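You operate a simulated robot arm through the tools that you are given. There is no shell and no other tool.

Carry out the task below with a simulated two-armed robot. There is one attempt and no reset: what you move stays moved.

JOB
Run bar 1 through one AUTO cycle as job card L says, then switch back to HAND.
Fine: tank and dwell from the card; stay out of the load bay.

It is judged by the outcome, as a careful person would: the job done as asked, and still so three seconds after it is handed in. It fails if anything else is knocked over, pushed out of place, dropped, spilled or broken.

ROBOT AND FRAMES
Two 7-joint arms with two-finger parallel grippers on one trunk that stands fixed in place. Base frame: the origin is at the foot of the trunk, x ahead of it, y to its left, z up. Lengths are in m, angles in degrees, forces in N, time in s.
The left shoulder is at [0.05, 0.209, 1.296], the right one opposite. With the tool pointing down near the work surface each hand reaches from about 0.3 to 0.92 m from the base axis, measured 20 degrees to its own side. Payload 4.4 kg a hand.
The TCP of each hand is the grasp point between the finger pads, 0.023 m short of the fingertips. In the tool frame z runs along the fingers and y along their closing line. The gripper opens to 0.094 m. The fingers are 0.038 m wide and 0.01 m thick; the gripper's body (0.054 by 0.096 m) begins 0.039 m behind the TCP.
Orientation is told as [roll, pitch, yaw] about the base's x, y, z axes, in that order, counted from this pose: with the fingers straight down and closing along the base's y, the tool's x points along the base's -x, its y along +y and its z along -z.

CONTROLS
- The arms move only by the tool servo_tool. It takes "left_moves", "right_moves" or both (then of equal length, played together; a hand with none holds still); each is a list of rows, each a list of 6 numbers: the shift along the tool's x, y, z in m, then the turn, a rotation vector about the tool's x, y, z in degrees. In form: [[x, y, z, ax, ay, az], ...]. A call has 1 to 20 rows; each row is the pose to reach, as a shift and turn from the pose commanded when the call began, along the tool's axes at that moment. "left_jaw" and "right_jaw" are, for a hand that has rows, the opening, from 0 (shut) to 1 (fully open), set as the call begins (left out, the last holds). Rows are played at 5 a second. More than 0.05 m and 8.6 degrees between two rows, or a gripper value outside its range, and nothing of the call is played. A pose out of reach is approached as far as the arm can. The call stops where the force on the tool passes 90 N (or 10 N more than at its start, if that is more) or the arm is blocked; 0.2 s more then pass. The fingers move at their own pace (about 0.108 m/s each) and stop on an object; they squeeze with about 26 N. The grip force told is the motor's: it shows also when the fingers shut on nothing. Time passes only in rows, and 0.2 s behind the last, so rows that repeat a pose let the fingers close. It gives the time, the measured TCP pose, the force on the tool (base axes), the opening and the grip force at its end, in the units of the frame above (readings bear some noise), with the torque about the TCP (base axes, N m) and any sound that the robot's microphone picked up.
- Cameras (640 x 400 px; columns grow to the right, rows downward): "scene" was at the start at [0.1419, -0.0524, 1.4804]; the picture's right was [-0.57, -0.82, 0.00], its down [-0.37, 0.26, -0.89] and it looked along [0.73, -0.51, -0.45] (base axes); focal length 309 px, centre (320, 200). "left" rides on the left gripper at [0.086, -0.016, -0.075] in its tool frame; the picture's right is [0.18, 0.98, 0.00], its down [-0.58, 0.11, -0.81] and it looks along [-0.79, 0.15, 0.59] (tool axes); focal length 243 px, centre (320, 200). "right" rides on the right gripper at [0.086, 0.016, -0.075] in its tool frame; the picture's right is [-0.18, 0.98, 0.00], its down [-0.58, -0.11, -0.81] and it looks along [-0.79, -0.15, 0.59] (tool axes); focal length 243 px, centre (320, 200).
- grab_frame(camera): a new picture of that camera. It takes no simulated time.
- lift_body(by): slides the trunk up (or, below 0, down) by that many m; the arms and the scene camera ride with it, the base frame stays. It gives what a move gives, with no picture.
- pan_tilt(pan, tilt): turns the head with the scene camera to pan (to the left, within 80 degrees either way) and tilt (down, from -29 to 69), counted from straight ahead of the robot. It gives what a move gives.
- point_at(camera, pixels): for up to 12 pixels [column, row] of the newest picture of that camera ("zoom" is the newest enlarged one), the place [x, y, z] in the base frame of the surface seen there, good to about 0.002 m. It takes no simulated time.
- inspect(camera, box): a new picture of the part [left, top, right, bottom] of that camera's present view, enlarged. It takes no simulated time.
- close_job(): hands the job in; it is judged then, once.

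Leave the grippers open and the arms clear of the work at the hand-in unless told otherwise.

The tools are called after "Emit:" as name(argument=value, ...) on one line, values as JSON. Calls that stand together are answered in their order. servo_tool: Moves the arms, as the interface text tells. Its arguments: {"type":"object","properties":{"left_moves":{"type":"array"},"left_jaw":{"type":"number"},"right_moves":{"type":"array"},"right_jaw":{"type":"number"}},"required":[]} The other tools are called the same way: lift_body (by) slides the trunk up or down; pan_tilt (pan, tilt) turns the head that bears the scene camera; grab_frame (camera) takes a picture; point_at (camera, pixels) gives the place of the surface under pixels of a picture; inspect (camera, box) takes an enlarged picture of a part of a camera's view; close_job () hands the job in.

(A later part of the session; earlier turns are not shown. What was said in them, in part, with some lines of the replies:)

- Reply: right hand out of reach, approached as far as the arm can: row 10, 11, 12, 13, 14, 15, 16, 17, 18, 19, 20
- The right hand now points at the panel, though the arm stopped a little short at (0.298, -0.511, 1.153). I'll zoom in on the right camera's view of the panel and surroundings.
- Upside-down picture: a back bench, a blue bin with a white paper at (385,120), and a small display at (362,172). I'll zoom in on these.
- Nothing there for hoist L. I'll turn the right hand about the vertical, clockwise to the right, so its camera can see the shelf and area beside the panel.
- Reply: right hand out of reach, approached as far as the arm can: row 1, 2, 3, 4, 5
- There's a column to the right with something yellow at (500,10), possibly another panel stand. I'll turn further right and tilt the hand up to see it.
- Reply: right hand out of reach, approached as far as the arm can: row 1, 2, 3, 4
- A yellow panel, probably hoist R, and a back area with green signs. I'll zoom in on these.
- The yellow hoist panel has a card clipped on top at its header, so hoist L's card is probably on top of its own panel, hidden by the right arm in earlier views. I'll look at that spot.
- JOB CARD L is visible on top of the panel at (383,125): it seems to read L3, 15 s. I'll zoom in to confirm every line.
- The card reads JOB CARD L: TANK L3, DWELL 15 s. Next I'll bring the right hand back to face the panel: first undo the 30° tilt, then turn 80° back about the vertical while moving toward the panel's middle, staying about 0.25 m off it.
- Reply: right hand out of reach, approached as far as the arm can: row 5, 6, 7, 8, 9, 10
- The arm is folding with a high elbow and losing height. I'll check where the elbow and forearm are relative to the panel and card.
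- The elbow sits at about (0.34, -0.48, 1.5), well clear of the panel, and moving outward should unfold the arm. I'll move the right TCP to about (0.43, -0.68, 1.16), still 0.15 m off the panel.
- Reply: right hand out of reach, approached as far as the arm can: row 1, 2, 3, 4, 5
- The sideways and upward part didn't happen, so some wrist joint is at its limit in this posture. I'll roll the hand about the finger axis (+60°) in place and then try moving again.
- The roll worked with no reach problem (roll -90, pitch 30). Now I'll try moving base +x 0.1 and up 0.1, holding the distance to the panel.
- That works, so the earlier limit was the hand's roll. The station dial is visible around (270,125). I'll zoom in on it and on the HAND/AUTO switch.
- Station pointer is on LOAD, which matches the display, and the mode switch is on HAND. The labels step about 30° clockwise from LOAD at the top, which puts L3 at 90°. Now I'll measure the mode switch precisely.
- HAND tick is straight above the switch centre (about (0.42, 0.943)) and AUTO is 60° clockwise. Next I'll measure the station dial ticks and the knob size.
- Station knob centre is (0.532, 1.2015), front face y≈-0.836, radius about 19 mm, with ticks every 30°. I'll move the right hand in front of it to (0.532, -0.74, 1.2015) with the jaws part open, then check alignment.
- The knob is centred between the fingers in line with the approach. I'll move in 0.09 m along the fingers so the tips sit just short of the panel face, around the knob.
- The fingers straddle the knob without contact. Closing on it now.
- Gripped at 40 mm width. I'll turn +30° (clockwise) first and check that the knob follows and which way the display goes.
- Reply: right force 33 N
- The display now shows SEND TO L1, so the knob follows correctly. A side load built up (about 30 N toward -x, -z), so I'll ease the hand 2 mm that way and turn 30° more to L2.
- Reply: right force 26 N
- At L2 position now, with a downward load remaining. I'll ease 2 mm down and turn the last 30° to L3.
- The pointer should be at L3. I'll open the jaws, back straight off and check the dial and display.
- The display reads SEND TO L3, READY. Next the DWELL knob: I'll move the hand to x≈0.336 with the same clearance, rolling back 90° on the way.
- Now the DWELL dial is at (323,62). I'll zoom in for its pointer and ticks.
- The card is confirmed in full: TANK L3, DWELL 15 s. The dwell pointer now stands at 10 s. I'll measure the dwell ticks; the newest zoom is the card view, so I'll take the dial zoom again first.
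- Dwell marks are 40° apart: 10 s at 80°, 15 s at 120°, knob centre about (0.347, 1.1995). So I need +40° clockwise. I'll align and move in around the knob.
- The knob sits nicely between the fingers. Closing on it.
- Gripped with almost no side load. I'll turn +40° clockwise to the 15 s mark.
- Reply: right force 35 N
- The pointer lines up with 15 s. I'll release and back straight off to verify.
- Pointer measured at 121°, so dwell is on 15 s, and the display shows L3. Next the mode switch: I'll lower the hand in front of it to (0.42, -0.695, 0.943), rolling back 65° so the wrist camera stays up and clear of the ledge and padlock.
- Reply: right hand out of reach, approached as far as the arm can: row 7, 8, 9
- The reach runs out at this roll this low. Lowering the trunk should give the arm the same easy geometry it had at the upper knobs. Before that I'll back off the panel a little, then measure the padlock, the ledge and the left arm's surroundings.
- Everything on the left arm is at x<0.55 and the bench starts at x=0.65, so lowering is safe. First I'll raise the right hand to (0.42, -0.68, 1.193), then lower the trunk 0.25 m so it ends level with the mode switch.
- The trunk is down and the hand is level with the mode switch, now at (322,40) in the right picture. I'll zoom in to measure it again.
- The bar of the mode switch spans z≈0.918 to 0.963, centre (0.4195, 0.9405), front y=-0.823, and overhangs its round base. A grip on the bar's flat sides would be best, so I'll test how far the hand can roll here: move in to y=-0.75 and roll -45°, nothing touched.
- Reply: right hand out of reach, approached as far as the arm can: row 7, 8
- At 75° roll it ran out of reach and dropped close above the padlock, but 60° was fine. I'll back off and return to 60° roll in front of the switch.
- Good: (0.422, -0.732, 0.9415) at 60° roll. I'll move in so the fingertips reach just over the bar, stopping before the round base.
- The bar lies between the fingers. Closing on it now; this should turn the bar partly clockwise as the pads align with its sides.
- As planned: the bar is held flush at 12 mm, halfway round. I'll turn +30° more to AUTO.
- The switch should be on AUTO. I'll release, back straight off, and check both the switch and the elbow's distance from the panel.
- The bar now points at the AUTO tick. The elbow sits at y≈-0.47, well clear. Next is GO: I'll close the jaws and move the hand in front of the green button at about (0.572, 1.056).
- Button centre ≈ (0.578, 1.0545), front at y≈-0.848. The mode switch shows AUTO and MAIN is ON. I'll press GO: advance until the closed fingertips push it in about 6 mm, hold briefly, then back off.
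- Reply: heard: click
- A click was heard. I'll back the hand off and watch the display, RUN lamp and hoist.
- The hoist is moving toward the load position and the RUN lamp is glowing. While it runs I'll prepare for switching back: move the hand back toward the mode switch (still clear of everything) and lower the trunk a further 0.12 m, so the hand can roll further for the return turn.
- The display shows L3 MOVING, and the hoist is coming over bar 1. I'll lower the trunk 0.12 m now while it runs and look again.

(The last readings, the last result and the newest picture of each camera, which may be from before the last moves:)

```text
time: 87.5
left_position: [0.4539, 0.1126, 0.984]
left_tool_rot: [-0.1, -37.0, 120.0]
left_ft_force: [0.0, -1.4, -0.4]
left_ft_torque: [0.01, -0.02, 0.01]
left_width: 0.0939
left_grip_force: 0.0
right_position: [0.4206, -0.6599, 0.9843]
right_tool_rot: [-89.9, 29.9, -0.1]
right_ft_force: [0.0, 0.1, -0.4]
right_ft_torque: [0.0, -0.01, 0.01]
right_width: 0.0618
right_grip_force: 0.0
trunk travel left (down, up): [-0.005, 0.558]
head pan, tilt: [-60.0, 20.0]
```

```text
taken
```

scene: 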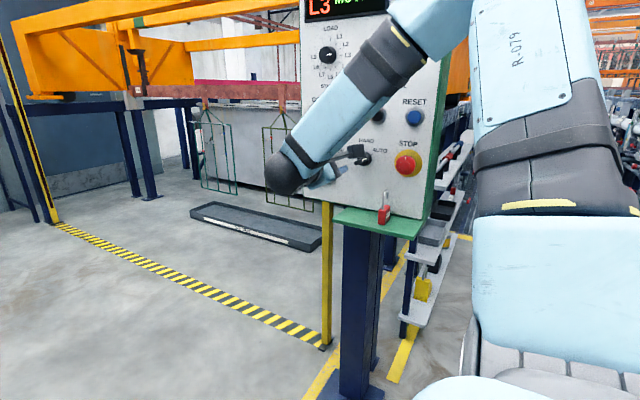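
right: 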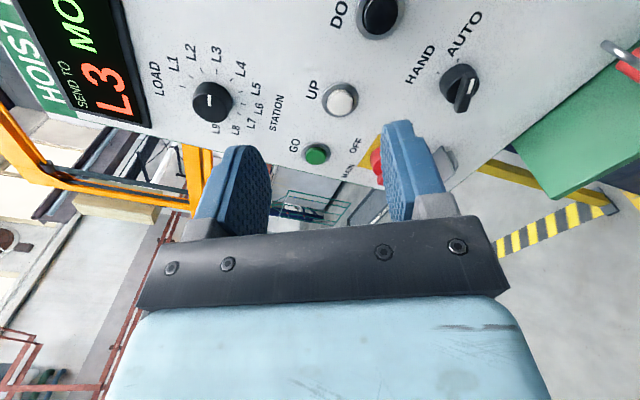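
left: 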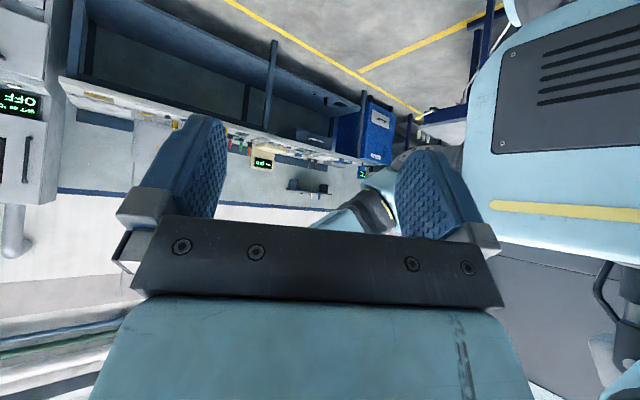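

Tilting the head up to keep the hoist and display in view, then testing the hand's roll range again from a safe standoff (y=-0.70).

Emit:
pan_tilt(pan=-60, tilt=5)

Emit:
servo_tool(right_moves=[[-0.005, 0.008, 0.01, 0, 0, -7.5], [-0.01, 0.017, 0.02, 0, 0, -15], [-0.015, 0.025, 0.03, 0, 0, -22.5], [-0.018, 0.033, 0.04, 0, 0, -30], [-0.021, 0.0386, 0.04, 0, 0, -37.5], [-0.021, 0.0386, 0.04, 0, 0, -45], [-0.021, 0.0386, 0.04, 0, 0, -52.5], [-0.021, 0.0386, 0.04, 0, 0, -60]])

Emit:
grab_frame(camera="scene")

```text
time: 88.3
left_position: [0.453, 0.1115, 0.9838]
left_tool_rot: [0.0, -37.0, 120.0]
left_ft_force: [-0.1, -0.5, 0.1]
left_ft_torque: [0.0, -0.01, 0.03]
left_width: 0.094
left_grip_force: 0.0
right_position: [0.4227, -0.6601, 0.9823]
right_tool_rot: [-90.1, 29.8, -0.1]
right_ft_force: [-0.3, 0.5, 0.1]
right_ft_torque: [0.0, 0.01, 0.01]
right_width: 0.0621
right_grip_force: 0.0
trunk travel left (down, up): [-0.005, 0.558]
head pan, tilt: [-60.0, 5.0]
```

```text
time: 90.1
left_position: [0.4534, 0.1112, 0.984]
left_tool_rot: [0.0, -37.0, 120.1]
left_ft_force: [-0.1, -0.8, -0.3]
left_ft_torque: [0.01, -0.02, 0.0]
left_width: 0.0942
left_grip_force: 0.1
right_position: [0.2844, -0.7162, 0.7551]
right_tool_rot: [-111.8, 88.1, -21.1]
right_ft_force: [-0.1, 0.4, -0.7]
right_ft_torque: [0.0, 0.0, -0.01]
right_width: 0.0621
right_grip_force: 0.2
right hand out of reach, approached as far as the arm can: row 2, 3, 4, 5, 6, 7, 8
trunk travel left (down, up): [-0.005, 0.558]
head pan, tilt: [-60.0, 5.0]
```

```text
taken
```

scene: 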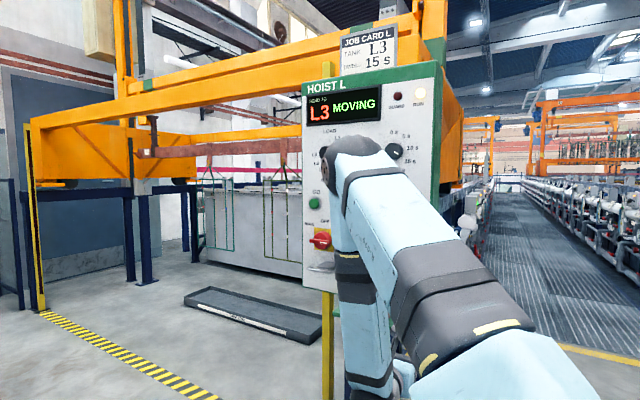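

The arm flipped and the hand dropped to z=0.755 just in front of the ledge, with no contact. I'll pull it back away from the panel while rolling back to the comfortable angle, before raising it.

Emit:
servo_tool(right_moves=[[0, 0, -0.01, 0, 0, 7.5], [0, 0, -0.02, 0, 0, 15], [0, 0, -0.03, 0, 0, 22.5], [0, 0, -0.04, 0, 0, 30], [0, 0, -0.045, 0, 0, 37.5], [0, 0, -0.05, 0, 0, 45], [0, 0, -0.05, 0, 0, 52.5], [0, 0, -0.05, 0, 0, 60]])

Emit:
grab_frame(camera="scene")

Emit:
grab_frame(camera="right")

```text
time: 91.9
left_position: [0.4536, 0.1113, 0.9827]
left_tool_rot: [0.0, -36.9, 119.9]
left_ft_force: [0.2, -0.2, -0.2]
left_ft_torque: [-0.01, 0.0, 0.02]
left_width: 0.0939
left_grip_force: 0.0
right_position: [0.2844, -0.6671, 0.7591]
right_tool_rot: [-90.0, 29.9, -0.2]
right_ft_force: [0.0, 0.0, 0.5]
right_ft_torque: [0.03, 0.01, 0.02]
right_width: 0.062
right_grip_force: 0.0
trunk travel left (down, up): [-0.005, 0.558]
head pan, tilt: [-60.0, 5.0]
```

```text
taken
```

scene: 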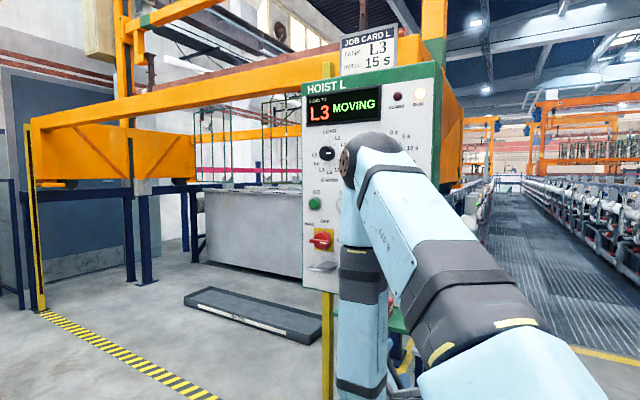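

```text
taken
```

right: 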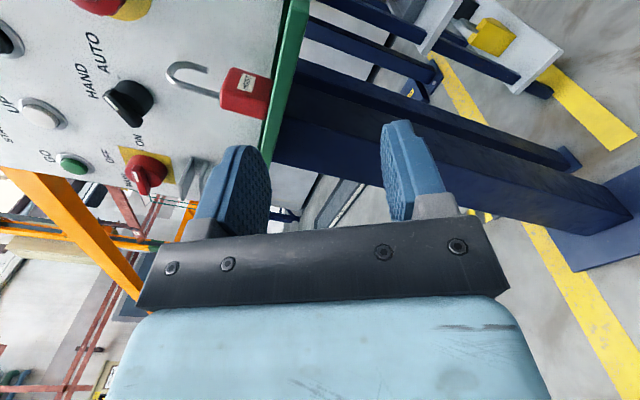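

Recovered cleanly; the hoist has lifted bar 1 with its racks and shows L3 MOVING. I'll raise the hand away from the ledge at y≈-0.65 first.

Emit:
servo_tool(right_moves=[[0.0, -0.03, -0.005, 0, 0, 0], [-0.003, -0.06, -0.01, 0, 0, 0], [-0.006, -0.09, -0.01, 0, 0, 0], [-0.01, -0.12, -0.01, 0, 0, 0], [-0.014, -0.15, -0.01, 0, 0, 0], [-0.018, -0.17, -0.01, 0, 0, 0]])

Emit:
grab_frame(camera="scene")

```text
time: 93.3
left_position: [0.4536, 0.1123, 0.9839]
left_tool_rot: [0.0, -37.0, 120.0]
left_ft_force: [0.1, -0.3, 0.5]
left_ft_torque: [-0.01, 0.01, 0.01]
left_width: 0.0943
left_grip_force: 0.0
right_position: [0.3847, -0.6572, 0.8975]
right_tool_rot: [-90.0, 30.0, 0.1]
right_ft_force: [0.4, -0.6, -0.1]
right_ft_torque: [0.0, -0.01, -0.01]
right_width: 0.0619
right_grip_force: 0.3
trunk travel left (down, up): [-0.005, 0.558]
head pan, tilt: [-60.0, 5.0]
```

```text
taken
```

scene: 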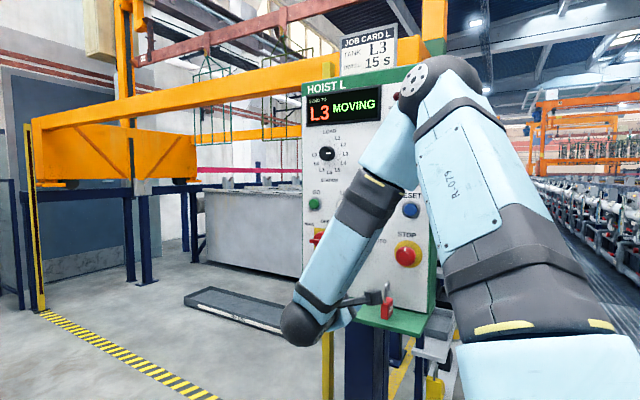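

Bar 1 is up with the hoist. I'll raise the trunk back 0.12 m to the height that worked for the mode switch.

Emit:
lift_body(by=0.12)

Emit:
servo_tool(right_moves=[[-0.0147, -0.004, 0.005, 0, 0, 0], [-0.03, 0.005, 0.01, 0, 0, 0], [-0.05, 0.025, 0.015, 0, 0, 0], [-0.068, 0.0467, 0.022, 0, 0, 0]])

Emit:
grab_frame(camera="scene")

Emit:
grab_frame(camera="right")

```text
time: 94.8
left_position: [0.4548, 0.1119, 1.1034]
left_tool_rot: [0.0, -37.0, 119.9]
left_ft_force: [-0.4, 0.3, -0.3]
left_ft_torque: [0.01, 0.01, 0.02]
left_width: 0.094
left_grip_force: 0.2
right_position: [0.3856, -0.6581, 1.0188]
right_tool_rot: [-90.1, 30.0, -0.1]
right_ft_force: [0.7, -0.6, -0.2]
right_ft_torque: [0.01, -0.02, -0.02]
right_width: 0.0622
right_grip_force: 0.0
trunk travel left (down, up): [-0.125, 0.438]
head pan, tilt: [-60.0, 5.0]
```

```text
time: 95.8
left_position: [0.4531, 0.1117, 1.1045]
left_tool_rot: [0.0, -37.0, 120.0]
left_ft_force: [-0.6, -0.8, -0.3]
left_ft_torque: [-0.02, 0.01, 0.0]
left_width: 0.0939
left_grip_force: 0.0
right_position: [0.4204, -0.6806, 0.9427]
right_tool_rot: [-90.0, 30.0, -0.2]
right_ft_force: [-0.7, 0.0, -0.2]
right_ft_torque: [0.03, 0.0, -0.02]
right_width: 0.0619
right_grip_force: 0.0
trunk travel left (down, up): [-0.125, 0.438]
head pan, tilt: [-60.0, 5.0]
```

```text
taken
```

scene: 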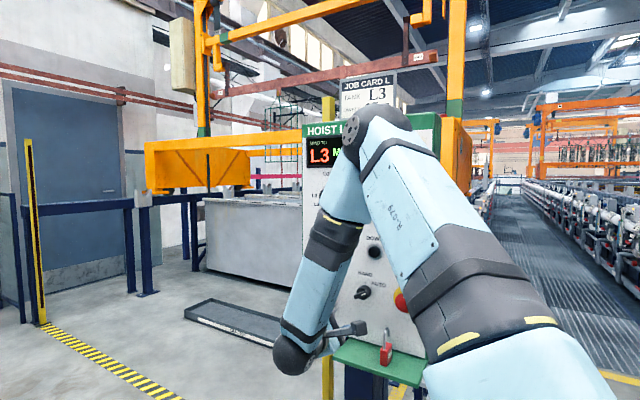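

```text
taken
```

right: 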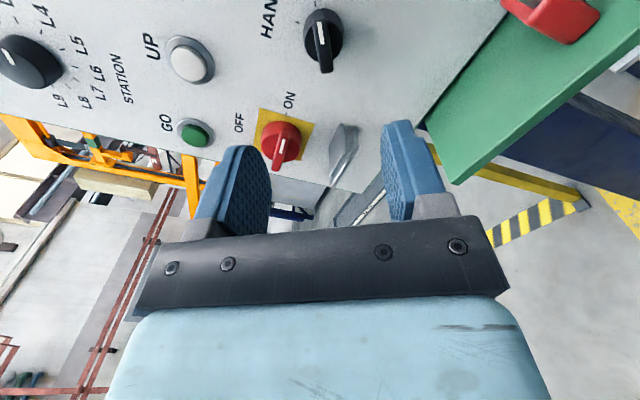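

The hoist is travelling along the line. Meanwhile, at standoff, I'll test rolling the other way (clockwise, up to 150°), since gripping with the hand upside down would give the return turn plenty of roll range.

Emit:
servo_tool(right_moves=[[0, 0, 0, 0, 0, 7.5], [0, 0, 0, 0, 0, 15], [0, 0, 0, 0, 0, 22.5], [0, 0, 0, 0, 0, 30], [0, 0, 0, 0, 0, 37.5], [0, 0, 0, 0, 0, 45], [0, 0, 0, 0, 0, 52.5], [0, 0, 0, 0, 0, 60], [0, 0, 0, 0, 0, 67.5], [0, 0, 0, 0, 0, 75], [0, 0, 0, 0, 0, 82.5], [0, 0, 0, 0, 0, 90], [0, 0, 0, 0, 0, 97.5], [0, 0, 0, 0, 0, 105], [0, 0, 0, 0, 0, 112.5], [0, 0, 0, 0, 0, 120]])

Emit:
grab_frame(camera="scene")

Emit:
grab_frame(camera="right")

```text
time: 99.2
left_position: [0.4526, 0.1118, 1.1031]
left_tool_rot: [0.0, -37.0, 120.0]
left_ft_force: [0.2, 1.0, -0.2]
left_ft_torque: [0.01, -0.01, -0.01]
left_width: 0.0941
left_grip_force: 0.1
right_position: [0.4211, -0.6786, 0.9436]
right_tool_rot: [91.2, -89.8, 178.8]
right_ft_force: [0.1, 0.8, -0.9]
right_ft_torque: [0.01, 0.02, 0.0]
right_width: 0.0619
right_grip_force: 0.2
trunk travel left (down, up): [-0.125, 0.438]
head pan, tilt: [-60.0, 5.0]
```

```text
taken
```

scene: 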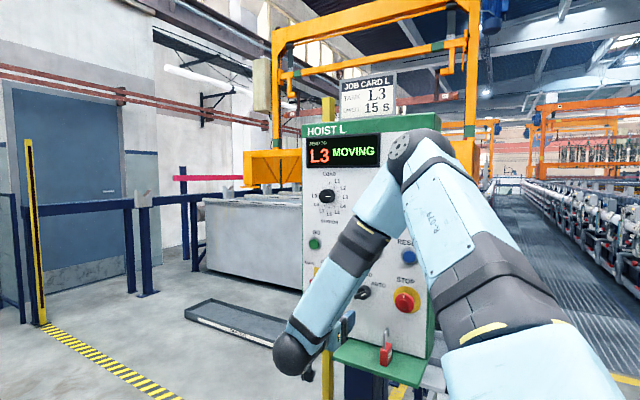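

```text
taken
```

right: 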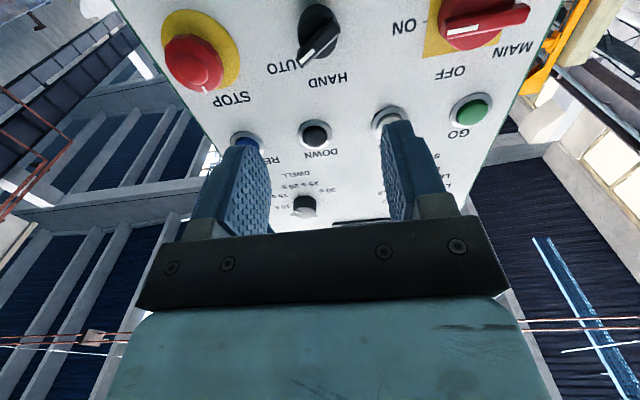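

That roll works without limits. I'll go another 60° (so the pads become parallel to the bar at AUTO) and check.

Emit:
servo_tool(right_moves=[[0, 0, 0, 0, 0, 7.5], [0, 0, 0, 0, 0, 15], [0, 0, 0, 0, 0, 22.5], [0, 0, 0, 0, 0, 30], [0, 0, 0, 0, 0, 37.5], [0, 0, 0, 0, 0, 45], [0, 0, 0, 0, 0, 52.5], [0, 0, 0, 0, 0, 60]])

Emit:
grab_frame(camera="scene")

Emit:
grab_frame(camera="right")

```text
time: 101.0
left_position: [0.4528, 0.113, 1.1036]
left_tool_rot: [0.0, -37.0, 119.9]
left_ft_force: [0.5, -0.1, -1.0]
left_ft_torque: [-0.02, 0.03, 0.0]
left_width: 0.094
left_grip_force: 0.1
right_position: [0.4216, -0.6798, 0.9435]
right_tool_rot: [90.0, -29.8, 180.0]
right_ft_force: [0.0, -0.4, 0.5]
right_ft_torque: [-0.03, 0.01, -0.03]
right_width: 0.0619
right_grip_force: 0.1
trunk travel left (down, up): [-0.125, 0.438]
head pan, tilt: [-60.0, 5.0]
```

```text
taken
```

scene: 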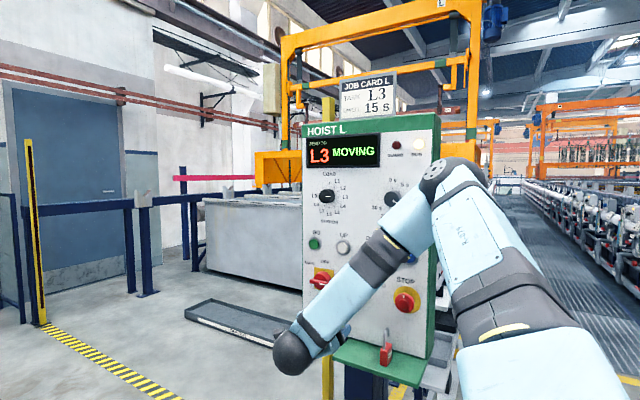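

```text
taken
```

right: 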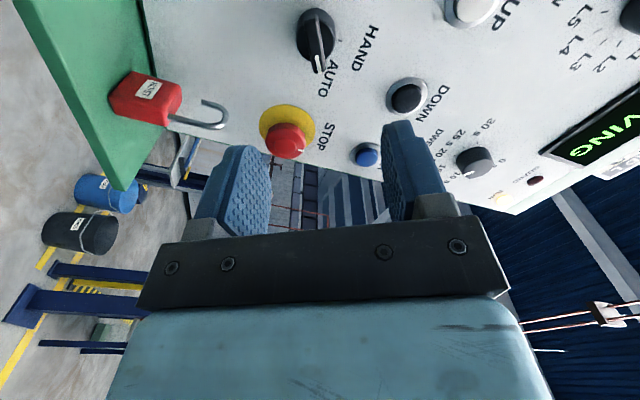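

The pads are now parallel to the bar at AUTO, with room to turn it back. Hand stays here at standoff while the cycle runs. Waiting and watching the display, which is clear in the scene view.

Emit:
servo_tool(right_moves=[[0, 0, 0, 0, 0, 0], [0, 0, 0, 0, 0, 0], [0, 0, 0, 0, 0, 0], [0, 0, 0, 0, 0, 0], [0, 0, 0, 0, 0, 0], [0, 0, 0, 0, 0, 0], [0, 0, 0, 0, 0, 0], [0, 0, 0, 0, 0, 0], [0, 0, 0, 0, 0, 0], [0, 0, 0, 0, 0, 0], [0, 0, 0, 0, 0, 0], [0, 0, 0, 0, 0, 0], [0, 0, 0, 0, 0, 0], [0, 0, 0, 0, 0, 0], [0, 0, 0, 0, 0, 0], [0, 0, 0, 0, 0, 0], [0, 0, 0, 0, 0, 0], [0, 0, 0, 0, 0, 0], [0, 0, 0, 0, 0, 0], [0, 0, 0, 0, 0, 0]])

Emit:
inspect(camera="scene", box=[230, 0, 490, 200])

```text
time: 105.2
left_position: [0.4528, 0.1131, 1.1045]
left_tool_rot: [0.0, -37.0, 120.0]
left_ft_force: [-0.7, -0.9, -1.1]
left_ft_torque: [0.01, 0.01, -0.01]
left_width: 0.0939
left_grip_force: 0.1
right_position: [0.4209, -0.6791, 0.9434]
right_tool_rot: [90.0, -29.9, 179.9]
right_ft_force: [0.1, -0.2, 0.1]
right_ft_torque: [0.0, -0.01, -0.04]
right_width: 0.062
right_grip_force: 0.0
trunk travel left (down, up): [-0.125, 0.438]
head pan, tilt: [-60.0, 5.0]
```

```text
2.00 times, centred on (360, 100) of scene
```

zoom: 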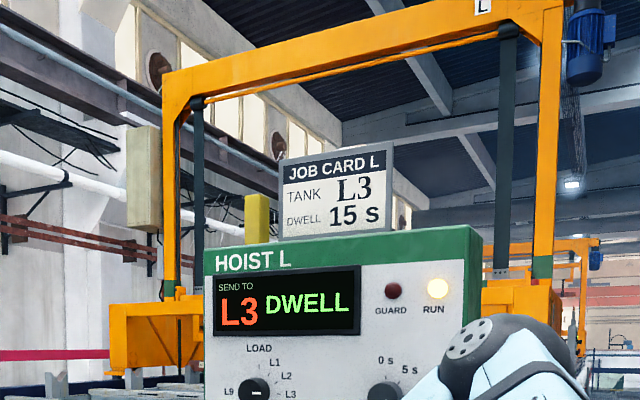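

The display says L3 DWELL with RUN lit: the bar is in tank L3. I'll wait through the 15 s dwell without moving.

Emit:
servo_tool(right_moves=[[0, 0, 0, 0, 0, 0], [0, 0, 0, 0, 0, 0], [0, 0, 0, 0, 0, 0], [0, 0, 0, 0, 0, 0], [0, 0, 0, 0, 0, 0], [0, 0, 0, 0, 0, 0], [0, 0, 0, 0, 0, 0], [0, 0, 0, 0, 0, 0], [0, 0, 0, 0, 0, 0], [0, 0, 0, 0, 0, 0], [0, 0, 0, 0, 0, 0], [0, 0, 0, 0, 0, 0], [0, 0, 0, 0, 0, 0], [0, 0, 0, 0, 0, 0], [0, 0, 0, 0, 0, 0], [0, 0, 0, 0, 0, 0], [0, 0, 0, 0, 0, 0], [0, 0, 0, 0, 0, 0], [0, 0, 0, 0, 0, 0], [0, 0, 0, 0, 0, 0]])

Emit:
servo_tool(right_moves=[[0, 0, 0, 0, 0, 0], [0, 0, 0, 0, 0, 0], [0, 0, 0, 0, 0, 0], [0, 0, 0, 0, 0, 0], [0, 0, 0, 0, 0, 0], [0, 0, 0, 0, 0, 0], [0, 0, 0, 0, 0, 0], [0, 0, 0, 0, 0, 0], [0, 0, 0, 0, 0, 0], [0, 0, 0, 0, 0, 0], [0, 0, 0, 0, 0, 0], [0, 0, 0, 0, 0, 0], [0, 0, 0, 0, 0, 0], [0, 0, 0, 0, 0, 0], [0, 0, 0, 0, 0, 0], [0, 0, 0, 0, 0, 0], [0, 0, 0, 0, 0, 0], [0, 0, 0, 0, 0, 0], [0, 0, 0, 0, 0, 0], [0, 0, 0, 0, 0, 0]])

Emit:
inspect(camera="scene", box=[230, 0, 490, 200])

```text
time: 109.4
left_position: [0.4537, 0.1125, 1.105]
left_tool_rot: [0.1, -37.0, 120.1]
left_ft_force: [-1.2, -0.5, 0.3]
left_ft_torque: [0.01, -0.02, 0.01]
left_width: 0.0941
left_grip_force: 0.1
right_position: [0.4195, -0.6796, 0.9439]
right_tool_rot: [90.1, -29.9, 179.8]
right_ft_force: [-0.1, 0.4, 0.0]
right_ft_torque: [-0.02, 0.0, 0.0]
right_width: 0.0623
right_grip_force: 0.1
trunk travel left (down, up): [-0.125, 0.438]
head pan, tilt: [-60.0, 5.0]
```

```text
time: 113.6
left_position: [0.454, 0.1125, 1.1039]
left_tool_rot: [0.0, -37.0, 119.9]
left_ft_force: [0.3, 0.0, -0.4]
left_ft_torque: [-0.02, 0.0, 0.01]
left_width: 0.0938
left_grip_force: 0.0
right_position: [0.4208, -0.6781, 0.9447]
right_tool_rot: [90.0, -29.9, 179.8]
right_ft_force: [-0.5, -0.1, 0.0]
right_ft_torque: [0.0, 0.01, 0.01]
right_width: 0.0622
right_grip_force: 0.0
trunk travel left (down, up): [-0.125, 0.438]
head pan, tilt: [-60.0, 5.0]
```

```text
2.00 times, centred on (360, 100) of scene
```

zoom: 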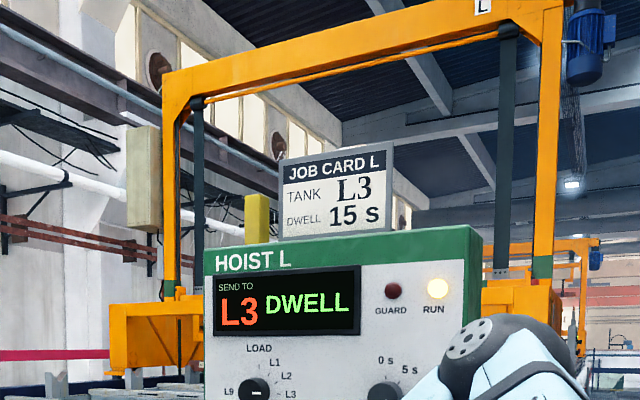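

Still dwelling. I'll keep waiting.

Emit:
servo_tool(right_moves=[[0, 0, 0, 0, 0, 0], [0, 0, 0, 0, 0, 0], [0, 0, 0, 0, 0, 0], [0, 0, 0, 0, 0, 0], [0, 0, 0, 0, 0, 0], [0, 0, 0, 0, 0, 0], [0, 0, 0, 0, 0, 0], [0, 0, 0, 0, 0, 0], [0, 0, 0, 0, 0, 0], [0, 0, 0, 0, 0, 0], [0, 0, 0, 0, 0, 0], [0, 0, 0, 0, 0, 0], [0, 0, 0, 0, 0, 0], [0, 0, 0, 0, 0, 0], [0, 0, 0, 0, 0, 0], [0, 0, 0, 0, 0, 0], [0, 0, 0, 0, 0, 0], [0, 0, 0, 0, 0, 0], [0, 0, 0, 0, 0, 0], [0, 0, 0, 0, 0, 0]])

Emit:
servo_tool(right_moves=[[0, 0, 0, 0, 0, 0], [0, 0, 0, 0, 0, 0], [0, 0, 0, 0, 0, 0], [0, 0, 0, 0, 0, 0], [0, 0, 0, 0, 0, 0], [0, 0, 0, 0, 0, 0], [0, 0, 0, 0, 0, 0], [0, 0, 0, 0, 0, 0], [0, 0, 0, 0, 0, 0], [0, 0, 0, 0, 0, 0], [0, 0, 0, 0, 0, 0], [0, 0, 0, 0, 0, 0], [0, 0, 0, 0, 0, 0], [0, 0, 0, 0, 0, 0], [0, 0, 0, 0, 0, 0], [0, 0, 0, 0, 0, 0], [0, 0, 0, 0, 0, 0], [0, 0, 0, 0, 0, 0], [0, 0, 0, 0, 0, 0], [0, 0, 0, 0, 0, 0]])

Emit:
inspect(camera="scene", box=[100, 0, 500, 250])

```text
time: 117.8
left_position: [0.4536, 0.111, 1.1039]
left_tool_rot: [0.0, -37.0, 119.9]
left_ft_force: [-0.3, 0.0, -0.1]
left_ft_torque: [-0.02, -0.01, -0.01]
left_width: 0.0939
left_grip_force: 0.0
right_position: [0.4213, -0.6792, 0.9426]
right_tool_rot: [90.0, -29.9, 180.0]
right_ft_force: [-0.4, 0.4, 0.2]
right_ft_torque: [-0.03, -0.01, -0.01]
right_width: 0.0619
right_grip_force: 0.0
trunk travel left (down, up): [-0.125, 0.438]
head pan, tilt: [-60.0, 5.0]
```

```text
time: 122.0
left_position: [0.4538, 0.1115, 1.1032]
left_tool_rot: [0.0, -37.0, 120.1]
left_ft_force: [-0.2, -0.1, 0.8]
left_ft_torque: [0.0, 0.0, 0.0]
left_width: 0.0939
left_grip_force: 0.1
right_position: [0.421, -0.6799, 0.9444]
right_tool_rot: [90.0, -29.9, 179.9]
right_ft_force: [0.0, -0.7, -0.2]
right_ft_torque: [-0.02, 0.0, 0.02]
right_width: 0.0618
right_grip_force: 0.1
trunk travel left (down, up): [-0.125, 0.438]
head pan, tilt: [-60.0, 5.0]
```

```text
1.60 times, centred on (300, 125) of scene
```

zoom: 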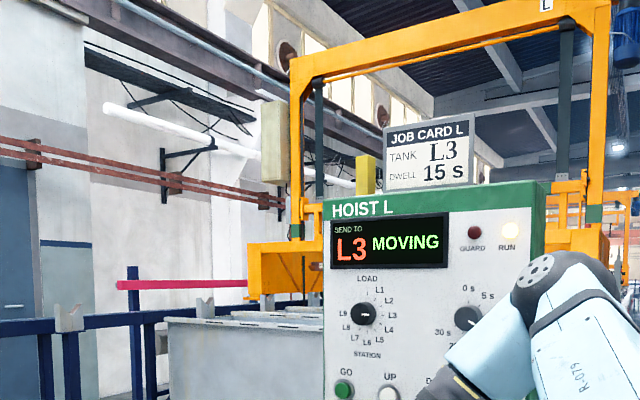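

The dwell is done and the hoist is MOVING again. I'll wait for it to bring bar 1 back and report the cycle finished.

Emit:
servo_tool(right_moves=[[0, 0, 0, 0, 0, 0], [0, 0, 0, 0, 0, 0], [0, 0, 0, 0, 0, 0], [0, 0, 0, 0, 0, 0], [0, 0, 0, 0, 0, 0], [0, 0, 0, 0, 0, 0], [0, 0, 0, 0, 0, 0], [0, 0, 0, 0, 0, 0], [0, 0, 0, 0, 0, 0], [0, 0, 0, 0, 0, 0], [0, 0, 0, 0, 0, 0], [0, 0, 0, 0, 0, 0], [0, 0, 0, 0, 0, 0], [0, 0, 0, 0, 0, 0], [0, 0, 0, 0, 0, 0], [0, 0, 0, 0, 0, 0], [0, 0, 0, 0, 0, 0], [0, 0, 0, 0, 0, 0], [0, 0, 0, 0, 0, 0], [0, 0, 0, 0, 0, 0]])

Emit:
servo_tool(right_moves=[[0, 0, 0, 0, 0, 0], [0, 0, 0, 0, 0, 0], [0, 0, 0, 0, 0, 0], [0, 0, 0, 0, 0, 0], [0, 0, 0, 0, 0, 0], [0, 0, 0, 0, 0, 0], [0, 0, 0, 0, 0, 0], [0, 0, 0, 0, 0, 0], [0, 0, 0, 0, 0, 0], [0, 0, 0, 0, 0, 0], [0, 0, 0, 0, 0, 0], [0, 0, 0, 0, 0, 0], [0, 0, 0, 0, 0, 0], [0, 0, 0, 0, 0, 0], [0, 0, 0, 0, 0, 0], [0, 0, 0, 0, 0, 0], [0, 0, 0, 0, 0, 0], [0, 0, 0, 0, 0, 0], [0, 0, 0, 0, 0, 0], [0, 0, 0, 0, 0, 0]])

Emit:
grab_frame(camera="scene")

```text
time: 126.2
left_position: [0.453, 0.1118, 1.1028]
left_tool_rot: [0.0, -37.0, 120.0]
left_ft_force: [0.4, 0.0, -1.3]
left_ft_torque: [0.02, -0.03, 0.02]
left_width: 0.0936
left_grip_force: 0.1
right_position: [0.4205, -0.6796, 0.9439]
right_tool_rot: [90.1, -29.9, 179.9]
right_ft_force: [-0.5, 0.3, 0.0]
right_ft_torque: [-0.01, 0.01, -0.02]
right_width: 0.0619
right_grip_force: 0.0
trunk travel left (down, up): [-0.125, 0.438]
head pan, tilt: [-60.0, 5.0]
```

```text
time: 130.4
left_position: [0.4538, 0.1128, 1.1031]
left_tool_rot: [0.0, -36.9, 120.0]
left_ft_force: [0.2, 0.0, 0.1]
left_ft_torque: [-0.04, 0.0, 0.01]
left_width: 0.0939
left_grip_force: 0.1
right_position: [0.4206, -0.6791, 0.9443]
right_tool_rot: [90.0, -29.9, 179.9]
right_ft_force: [-0.7, 0.1, -0.4]
right_ft_torque: [-0.03, 0.0, 0.01]
right_width: 0.0619
right_grip_force: 0.1
trunk travel left (down, up): [-0.125, 0.438]
head pan, tilt: [-60.0, 5.0]
```

```text
taken
```

scene: 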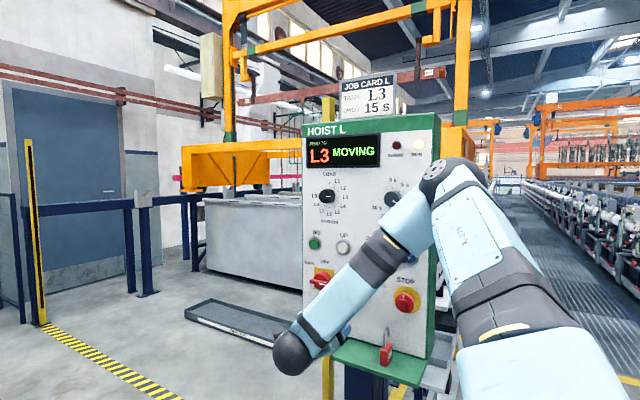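

The hoist is bringing bar 1 back toward the load bay. I'll keep waiting.

Emit:
servo_tool(right_moves=[[0, 0, 0, 0, 0, 0], [0, 0, 0, 0, 0, 0], [0, 0, 0, 0, 0, 0], [0, 0, 0, 0, 0, 0], [0, 0, 0, 0, 0, 0], [0, 0, 0, 0, 0, 0], [0, 0, 0, 0, 0, 0], [0, 0, 0, 0, 0, 0], [0, 0, 0, 0, 0, 0], [0, 0, 0, 0, 0, 0], [0, 0, 0, 0, 0, 0], [0, 0, 0, 0, 0, 0], [0, 0, 0, 0, 0, 0], [0, 0, 0, 0, 0, 0], [0, 0, 0, 0, 0, 0], [0, 0, 0, 0, 0, 0], [0, 0, 0, 0, 0, 0], [0, 0, 0, 0, 0, 0], [0, 0, 0, 0, 0, 0], [0, 0, 0, 0, 0, 0]])

Emit:
grab_frame(camera="scene")

Emit:
servo_tool(right_moves=[[0, 0, 0, 0, 0, 0], [0, 0, 0, 0, 0, 0], [0, 0, 0, 0, 0, 0], [0, 0, 0, 0, 0, 0], [0, 0, 0, 0, 0, 0], [0, 0, 0, 0, 0, 0], [0, 0, 0, 0, 0, 0], [0, 0, 0, 0, 0, 0], [0, 0, 0, 0, 0, 0], [0, 0, 0, 0, 0, 0], [0, 0, 0, 0, 0, 0], [0, 0, 0, 0, 0, 0], [0, 0, 0, 0, 0, 0], [0, 0, 0, 0, 0, 0], [0, 0, 0, 0, 0, 0], [0, 0, 0, 0, 0, 0], [0, 0, 0, 0, 0, 0], [0, 0, 0, 0, 0, 0], [0, 0, 0, 0, 0, 0], [0, 0, 0, 0, 0, 0]])

Emit:
grab_frame(camera="scene")

```text
time: 134.6
left_position: [0.4545, 0.1127, 1.1029]
left_tool_rot: [0.1, -37.1, 120.0]
left_ft_force: [-0.9, -0.2, -0.4]
left_ft_torque: [-0.02, 0.0, -0.01]
left_width: 0.094
left_grip_force: 0.0
right_position: [0.4203, -0.6805, 0.9442]
right_tool_rot: [90.0, -29.8, 179.9]
right_ft_force: [-0.3, -0.6, 0.7]
right_ft_torque: [0.0, -0.01, -0.03]
right_width: 0.062
right_grip_force: 0.0
trunk travel left (down, up): [-0.125, 0.438]
head pan, tilt: [-60.0, 5.0]
```

```text
taken
```

scene: 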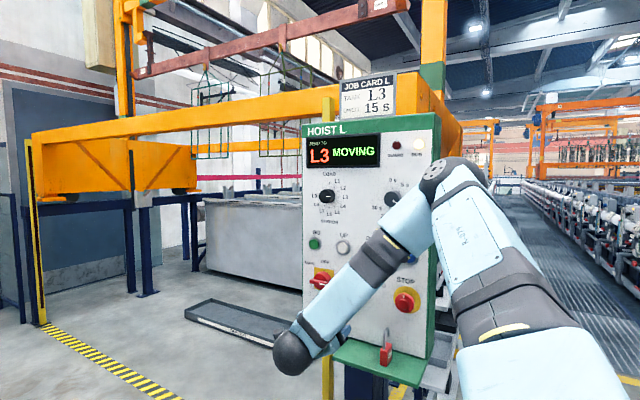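

```text
time: 138.8
left_position: [0.4531, 0.1115, 1.1036]
left_tool_rot: [0.1, -37.0, 120.1]
left_ft_force: [-0.7, -0.5, -0.5]
left_ft_torque: [0.0, 0.01, -0.03]
left_width: 0.0942
left_grip_force: 0.1
right_position: [0.4209, -0.6803, 0.9431]
right_tool_rot: [90.1, -29.9, 179.9]
right_ft_force: [-0.6, 0.4, -0.6]
right_ft_torque: [-0.02, 0.0, 0.01]
right_width: 0.0623
right_grip_force: 0.1
trunk travel left (down, up): [-0.125, 0.438]
head pan, tilt: [-60.0, 5.0]
```

```text
taken
```

scene: 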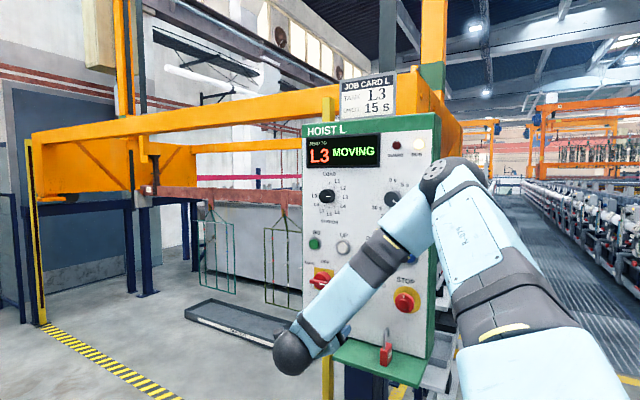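

Bar 1 has been lowered back onto its rests, but the display still says MOVING. I'll wait for the cycle to end.

Emit:
servo_tool(right_moves=[[0, 0, 0, 0, 0, 0], [0, 0, 0, 0, 0, 0], [0, 0, 0, 0, 0, 0], [0, 0, 0, 0, 0, 0], [0, 0, 0, 0, 0, 0], [0, 0, 0, 0, 0, 0], [0, 0, 0, 0, 0, 0], [0, 0, 0, 0, 0, 0], [0, 0, 0, 0, 0, 0], [0, 0, 0, 0, 0, 0], [0, 0, 0, 0, 0, 0], [0, 0, 0, 0, 0, 0], [0, 0, 0, 0, 0, 0], [0, 0, 0, 0, 0, 0], [0, 0, 0, 0, 0, 0]])

Emit:
grab_frame(camera="scene")

Emit:
inspect(camera="scene", box=[290, 60, 450, 180])

```text
time: 142.0
left_position: [0.4539, 0.1115, 1.1021]
left_tool_rot: [0.0, -37.0, 119.9]
left_ft_force: [0.1, -0.4, 1.0]
left_ft_torque: [-0.03, 0.02, 0.02]
left_width: 0.0942
left_grip_force: 0.1
right_position: [0.4204, -0.68, 0.9446]
right_tool_rot: [90.0, -30.0, 179.9]
right_ft_force: [1.0, 1.1, 0.2]
right_ft_torque: [0.03, 0.02, -0.01]
right_width: 0.062
right_grip_force: 0.1
trunk travel left (down, up): [-0.125, 0.438]
head pan, tilt: [-60.0, 5.0]
```

```text
taken
```

scene: 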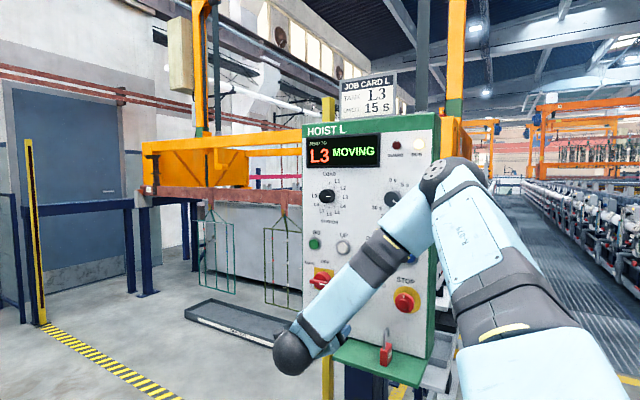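

```text
3.33 times, centred on (370, 120) of scene
```

zoom: 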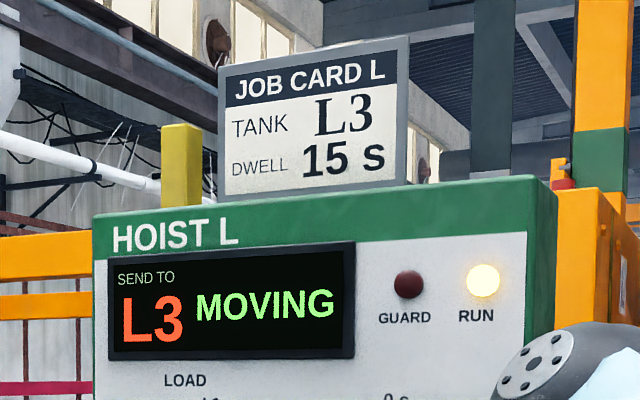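

The hoist has set bar 1 down and is moving off. RUN is still lit, so I'll wait for READY.

Emit:
servo_tool(right_moves=[[0, 0, 0, 0, 0, 0], [0, 0, 0, 0, 0, 0], [0, 0, 0, 0, 0, 0], [0, 0, 0, 0, 0, 0], [0, 0, 0, 0, 0, 0], [0, 0, 0, 0, 0, 0], [0, 0, 0, 0, 0, 0], [0, 0, 0, 0, 0, 0], [0, 0, 0, 0, 0, 0], [0, 0, 0, 0, 0, 0], [0, 0, 0, 0, 0, 0], [0, 0, 0, 0, 0, 0], [0, 0, 0, 0, 0, 0], [0, 0, 0, 0, 0, 0], [0, 0, 0, 0, 0, 0]])

Emit:
inspect(camera="scene", box=[130, 0, 450, 200])

```text
time: 145.2
left_position: [0.4534, 0.1113, 1.1036]
left_tool_rot: [-0.1, -37.0, 120.0]
left_ft_force: [-0.8, -0.7, 0.6]
left_ft_torque: [-0.02, -0.01, -0.01]
left_width: 0.094
left_grip_force: 0.2
right_position: [0.4208, -0.6794, 0.9431]
right_tool_rot: [90.0, -29.9, 179.9]
right_ft_force: [-0.1, -0.1, 0.1]
right_ft_torque: [0.0, 0.01, 0.01]
right_width: 0.062
right_grip_force: 0.0
trunk travel left (down, up): [-0.125, 0.438]
head pan, tilt: [-60.0, 5.0]
```

```text
2.00 times, centred on (290, 100) of scene
```

zoom: 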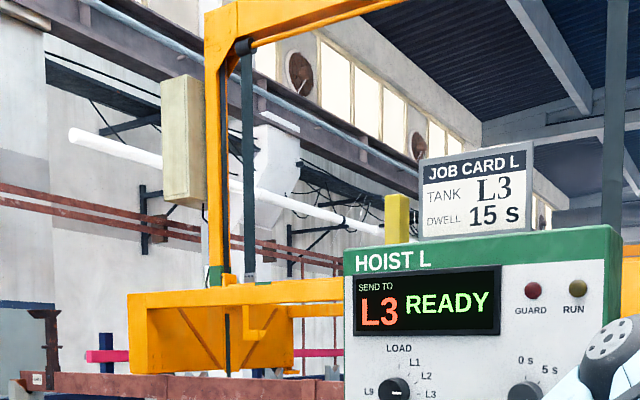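

READY with RUN off: the cycle is complete. Now I'll move straight in over the mode switch bar (pads parallel to it) with the jaws open.

Emit:
servo_tool(right_moves=[[-0.001, -0.0023, 0.03, 0, 0, 0], [-0.001, -0.0023, 0.06, 0, 0, 0], [-0.001, -0.0023, 0.09, 0, 0, 0], [-0.001, -0.0023, 0.115, 0, 0, 0], [-0.001, -0.0023, 0.13, 0, 0, 0]])

Emit:
grab_frame(camera="right")

```text
time: 146.4
left_position: [0.4543, 0.1121, 1.1042]
left_tool_rot: [0.1, -37.0, 120.1]
left_ft_force: [0.2, 0.1, -1.0]
left_ft_torque: [0.02, 0.03, 0.01]
left_width: 0.0941
left_grip_force: 0.0
right_position: [0.4178, -0.809, 0.9411]
right_tool_rot: [90.0, -29.9, 180.0]
right_ft_force: [-0.1, -0.2, -0.3]
right_ft_torque: [0.01, 0.02, 0.03]
right_width: 0.062
right_grip_force: 0.1
trunk travel left (down, up): [-0.125, 0.438]
head pan, tilt: [-60.0, 5.0]
```

```text
taken
```

right: 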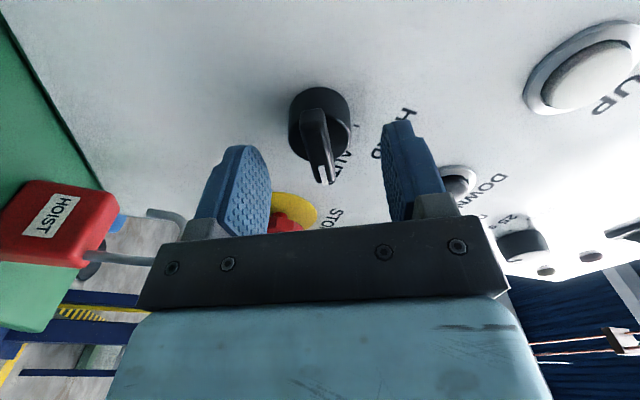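

The bar lies between the pads and parallel to them. Closing on it.

Emit:
servo_tool(right_moves=[[0, 0, 0, 0, 0, 0], [0, 0, 0, 0, 0, 0], [0, 0, 0, 0, 0, 0], [0, 0, 0, 0, 0, 0]], right_jaw=0.0)

```text
time: 147.4
left_position: [0.4536, 0.1114, 1.1031]
left_tool_rot: [0.0, -37.0, 120.0]
left_ft_force: [0.1, 0.4, 0.0]
left_ft_torque: [0.02, -0.02, -0.03]
left_width: 0.094
left_grip_force: 0.0
right_position: [0.4168, -0.8093, 0.9406]
right_tool_rot: [89.9, -30.0, 180.0]
right_ft_force: [-2.7, 0.2, -2.0]
right_ft_torque: [0.04, 0.01, 0.0]
right_width: 0.0119
right_grip_force: 44.7
trunk travel left (down, up): [-0.125, 0.438]
head pan, tilt: [-60.0, 5.0]
```

Held flush at 12 mm with almost no side load. Turning -60° (counter-clockwise) back to HAND.

Emit:
servo_tool(right_moves=[[0, 0, 0, 0, 0, -7.5], [0, 0, 0, 0, 0, -15], [0, 0, 0, 0, 0, -22.5], [0, 0, 0, 0, 0, -30], [0, 0, 0, 0, 0, -37.5], [0, 0, 0, 0, 0, -45], [0, 0, 0, 0, 0, -52.5], [0, 0, 0, 0, 0, -60], [0, 0, 0, 0, 0, -60]])

Emit:
grab_frame(camera="right")

```text
time: 149.4
left_position: [0.4547, 0.1118, 1.103]
left_tool_rot: [0.1, -37.0, 119.9]
left_ft_force: [0.3, -0.7, 0.4]
left_ft_torque: [-0.02, -0.03, -0.05]
left_width: 0.0941
left_grip_force: 0.1
right_position: [0.4202, -0.8091, 0.9408]
right_tool_rot: [-63.0, -90.0, -27.1]
right_ft_force: [13.2, -5.4, 1.7]
right_ft_torque: [0.61, -0.06, 0.3]
right_width: 0.012
right_grip_force: 45.0
trunk travel left (down, up): [-0.125, 0.438]
head pan, tilt: [-60.0, 5.0]
```

```text
taken
```

right: 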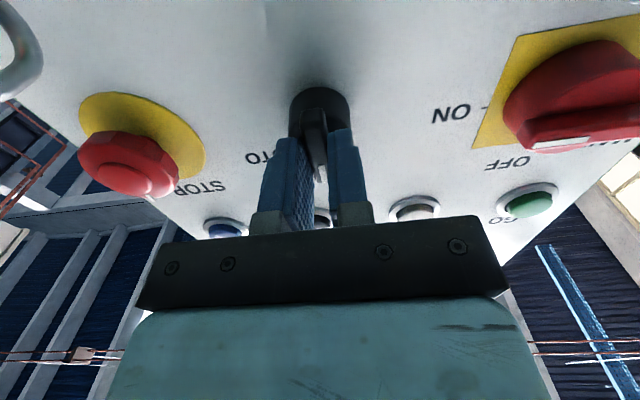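

The bar is vertical, at HAND. I'll release, back straight off, and verify.

Emit:
servo_tool(right_moves=[[0, 0, 0, 0, 0, 0], [0, 0, 0, 0, 0, 0], [0, 0, -0.03, 0, 0, 0], [0, 0, -0.06, 0, 0, 0], [0, 0, -0.09, 0, 0, 0], [0, 0, -0.13, 0, 0, 0]], right_jaw=0.66)

Emit:
grab_frame(camera="right")

Emit:
inspect(camera="right", box=[250, 0, 390, 100])

Emit:
grab_frame(camera="scene")

```text
time: 150.8
left_position: [0.4527, 0.1125, 1.1025]
left_tool_rot: [0.0, -37.0, 119.9]
left_ft_force: [-0.6, -0.3, -0.2]
left_ft_torque: [0.0, -0.03, -0.01]
left_width: 0.0938
left_grip_force: 0.1
right_position: [0.4176, -0.6771, 0.9447]
right_tool_rot: [157.3, -89.9, 112.6]
right_ft_force: [-0.3, -0.3, -0.4]
right_ft_torque: [0.0, 0.01, 0.0]
right_width: 0.0622
right_grip_force: 0.0
trunk travel left (down, up): [-0.125, 0.438]
head pan, tilt: [-60.0, 5.0]
```

```text
taken
```

right: 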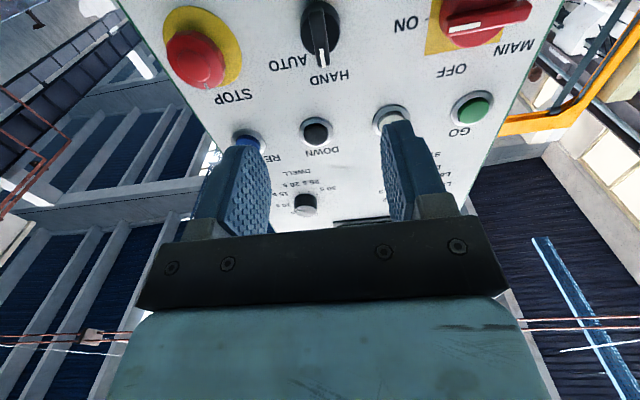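

```text
4.00 times, centred on (320, 50) of right
```

zoom: 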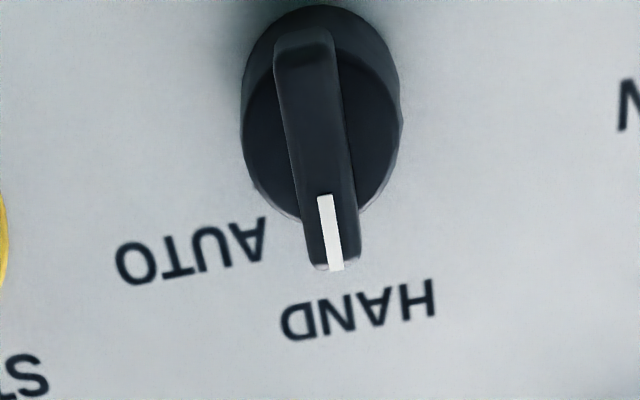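

```text
taken
```

scene: 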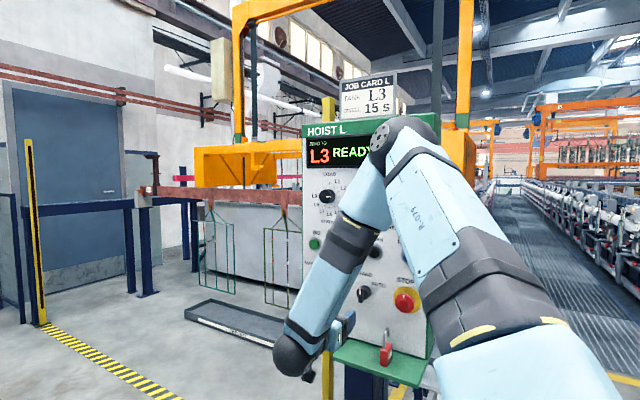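

The switch is on HAND, the display reads READY, and bar 1 is back on its rests. I'll open the jaws fully and draw the right hand further back and up, clear of the panel.

Emit:
servo_tool(right_moves=[[-0.02, 0, -0.012, 0, 0, 0], [-0.04, 0, -0.024, 0, 0, 0], [-0.06, 0, -0.036, 0, 0, 0], [-0.08, 0, -0.048, 0, 0, 0], [-0.1, 0, -0.06, 0, 0, 0]], right_jaw=1.0)

Emit:
grab_frame(camera="scene")

Emit:
inspect(camera="scene", box=[130, 60, 450, 380])

```text
time: 152.0
left_position: [0.4528, 0.1128, 1.1033]
left_tool_rot: [0.0, -37.0, 120.0]
left_ft_force: [-0.7, -0.3, 0.0]
left_ft_torque: [0.02, -0.04, -0.02]
left_width: 0.0942
left_grip_force: 0.0
right_position: [0.4189, -0.6189, 1.0435]
right_tool_rot: [108.6, -90.0, 161.3]
right_ft_force: [-0.1, 0.2, -0.6]
right_ft_torque: [0.0, 0.06, -0.04]
right_width: 0.0942
right_grip_force: 0.0
trunk travel left (down, up): [-0.125, 0.438]
head pan, tilt: [-60.0, 5.0]
```

```text
taken
```

scene: 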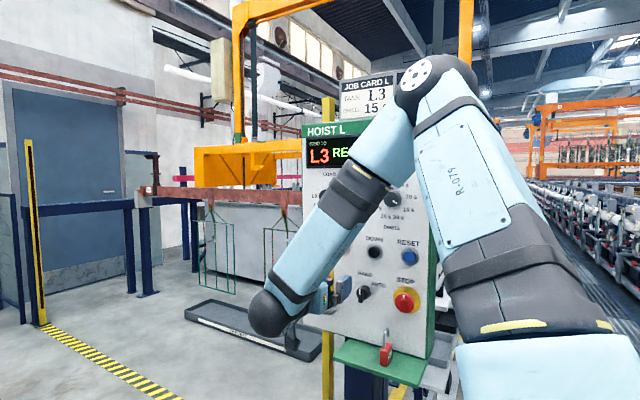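

```text
1.25 times, centred on (290, 220) of scene
```

zoom: 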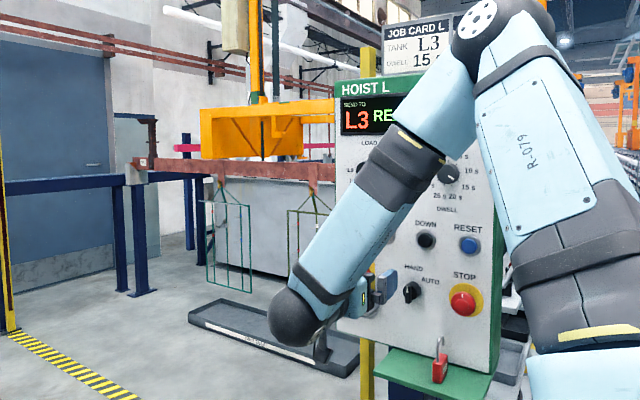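

Everything looks in order. One last check that bar 1 and its racks sit properly on the rests and that the GUARD and RUN lamps are off.

Emit:
inspect(camera="scene", box=[120, 130, 320, 310])

Emit:
inspect(camera="right", box=[160, 0, 520, 240])

```text
2.22 times, centred on (220, 220) of scene
```

zoom: 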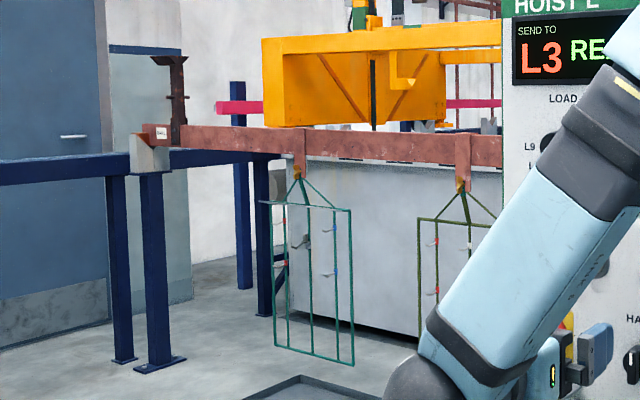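

```text
1.67 times, centred on (340, 120) of right
```

zoom: 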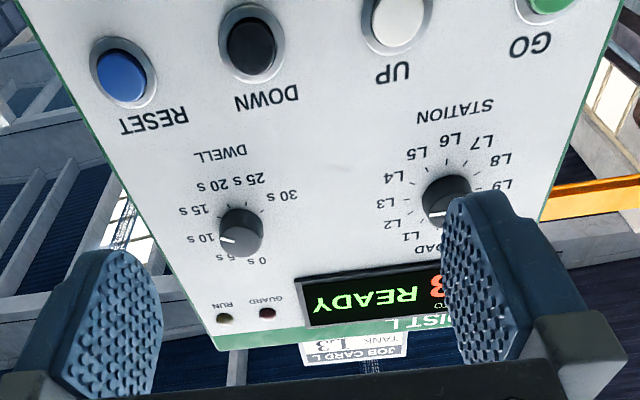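

READY, both lamps off, and bar 1 hangs on its rests. From this angle I want to double-check the dwell pointer, so I'll measure it.

Emit:
inspect(camera="right", box=[250, 90, 350, 170])

```text
5.00 times, centred on (300, 130) of right
```

zoom: 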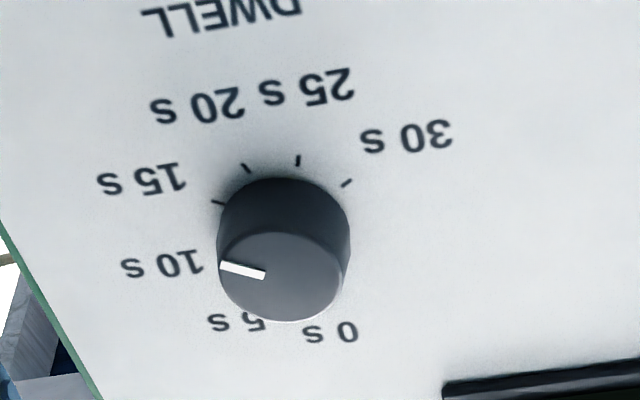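

Emit:
point_at(camera="zoom", pixels=[[222, 266], [264, 276], [218, 202], [246, 168], [297, 160], [347, 183]])

```text
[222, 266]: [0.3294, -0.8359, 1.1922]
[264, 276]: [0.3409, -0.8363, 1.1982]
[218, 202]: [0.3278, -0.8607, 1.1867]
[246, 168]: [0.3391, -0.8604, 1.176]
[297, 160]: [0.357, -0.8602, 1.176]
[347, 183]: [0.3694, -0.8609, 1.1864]
```

The pointer runs from (0.341, 1.198) to (0.329, 1.192), about 118°, and the 15 s tick is at (0.328, 1.187), so dwell is on 15 s. In summary:
- **Cycle:** one AUTO cycle ran with L3 and 15 s, and bar 1 is back on its rests.
- **Panel:** the mode is HAND, the display reads READY, and both lamps are off.
- **Arms:** the right jaws are open and both arms are clear of the panel and out of the load bay.

I'm handing in.

Emit:
close_job()

```text
The job is handed in.
```

I ran bar 1 through one AUTO cycle on hoist L as job card L says, tank L3 with a 15 s dwell, then switched back to HAND. The job is handed in.

- **Settings:** I moved the station dial from LOAD to L3. I moved dwell from 10 s to 15 s and measured its pointer at about 118–121°; the 15 s mark is at 120°.
- **Cycle:** The hoist took bar 1 to L3 and dwelled. It then set the bar back on its rests in the load bay, and the display returned to READY.
- **Dwell time:** I only checked the display every few seconds. DWELL showed at 105 s and 114 s and had ended by 122 s, which fits 15 s, but I did not time it exactly.
- **Left as:** The mode switch is on HAND, with GUARD and RUN both off. Both grippers are open and clear of the panel. Neither hand entered the load bay.

While I was repositioning during the cycle, the right arm lost reach twice. Both times the hand dropped near the panel ledge, once right beside the padlock. The force readings showed no contact, and I pulled the hand back clear each time.
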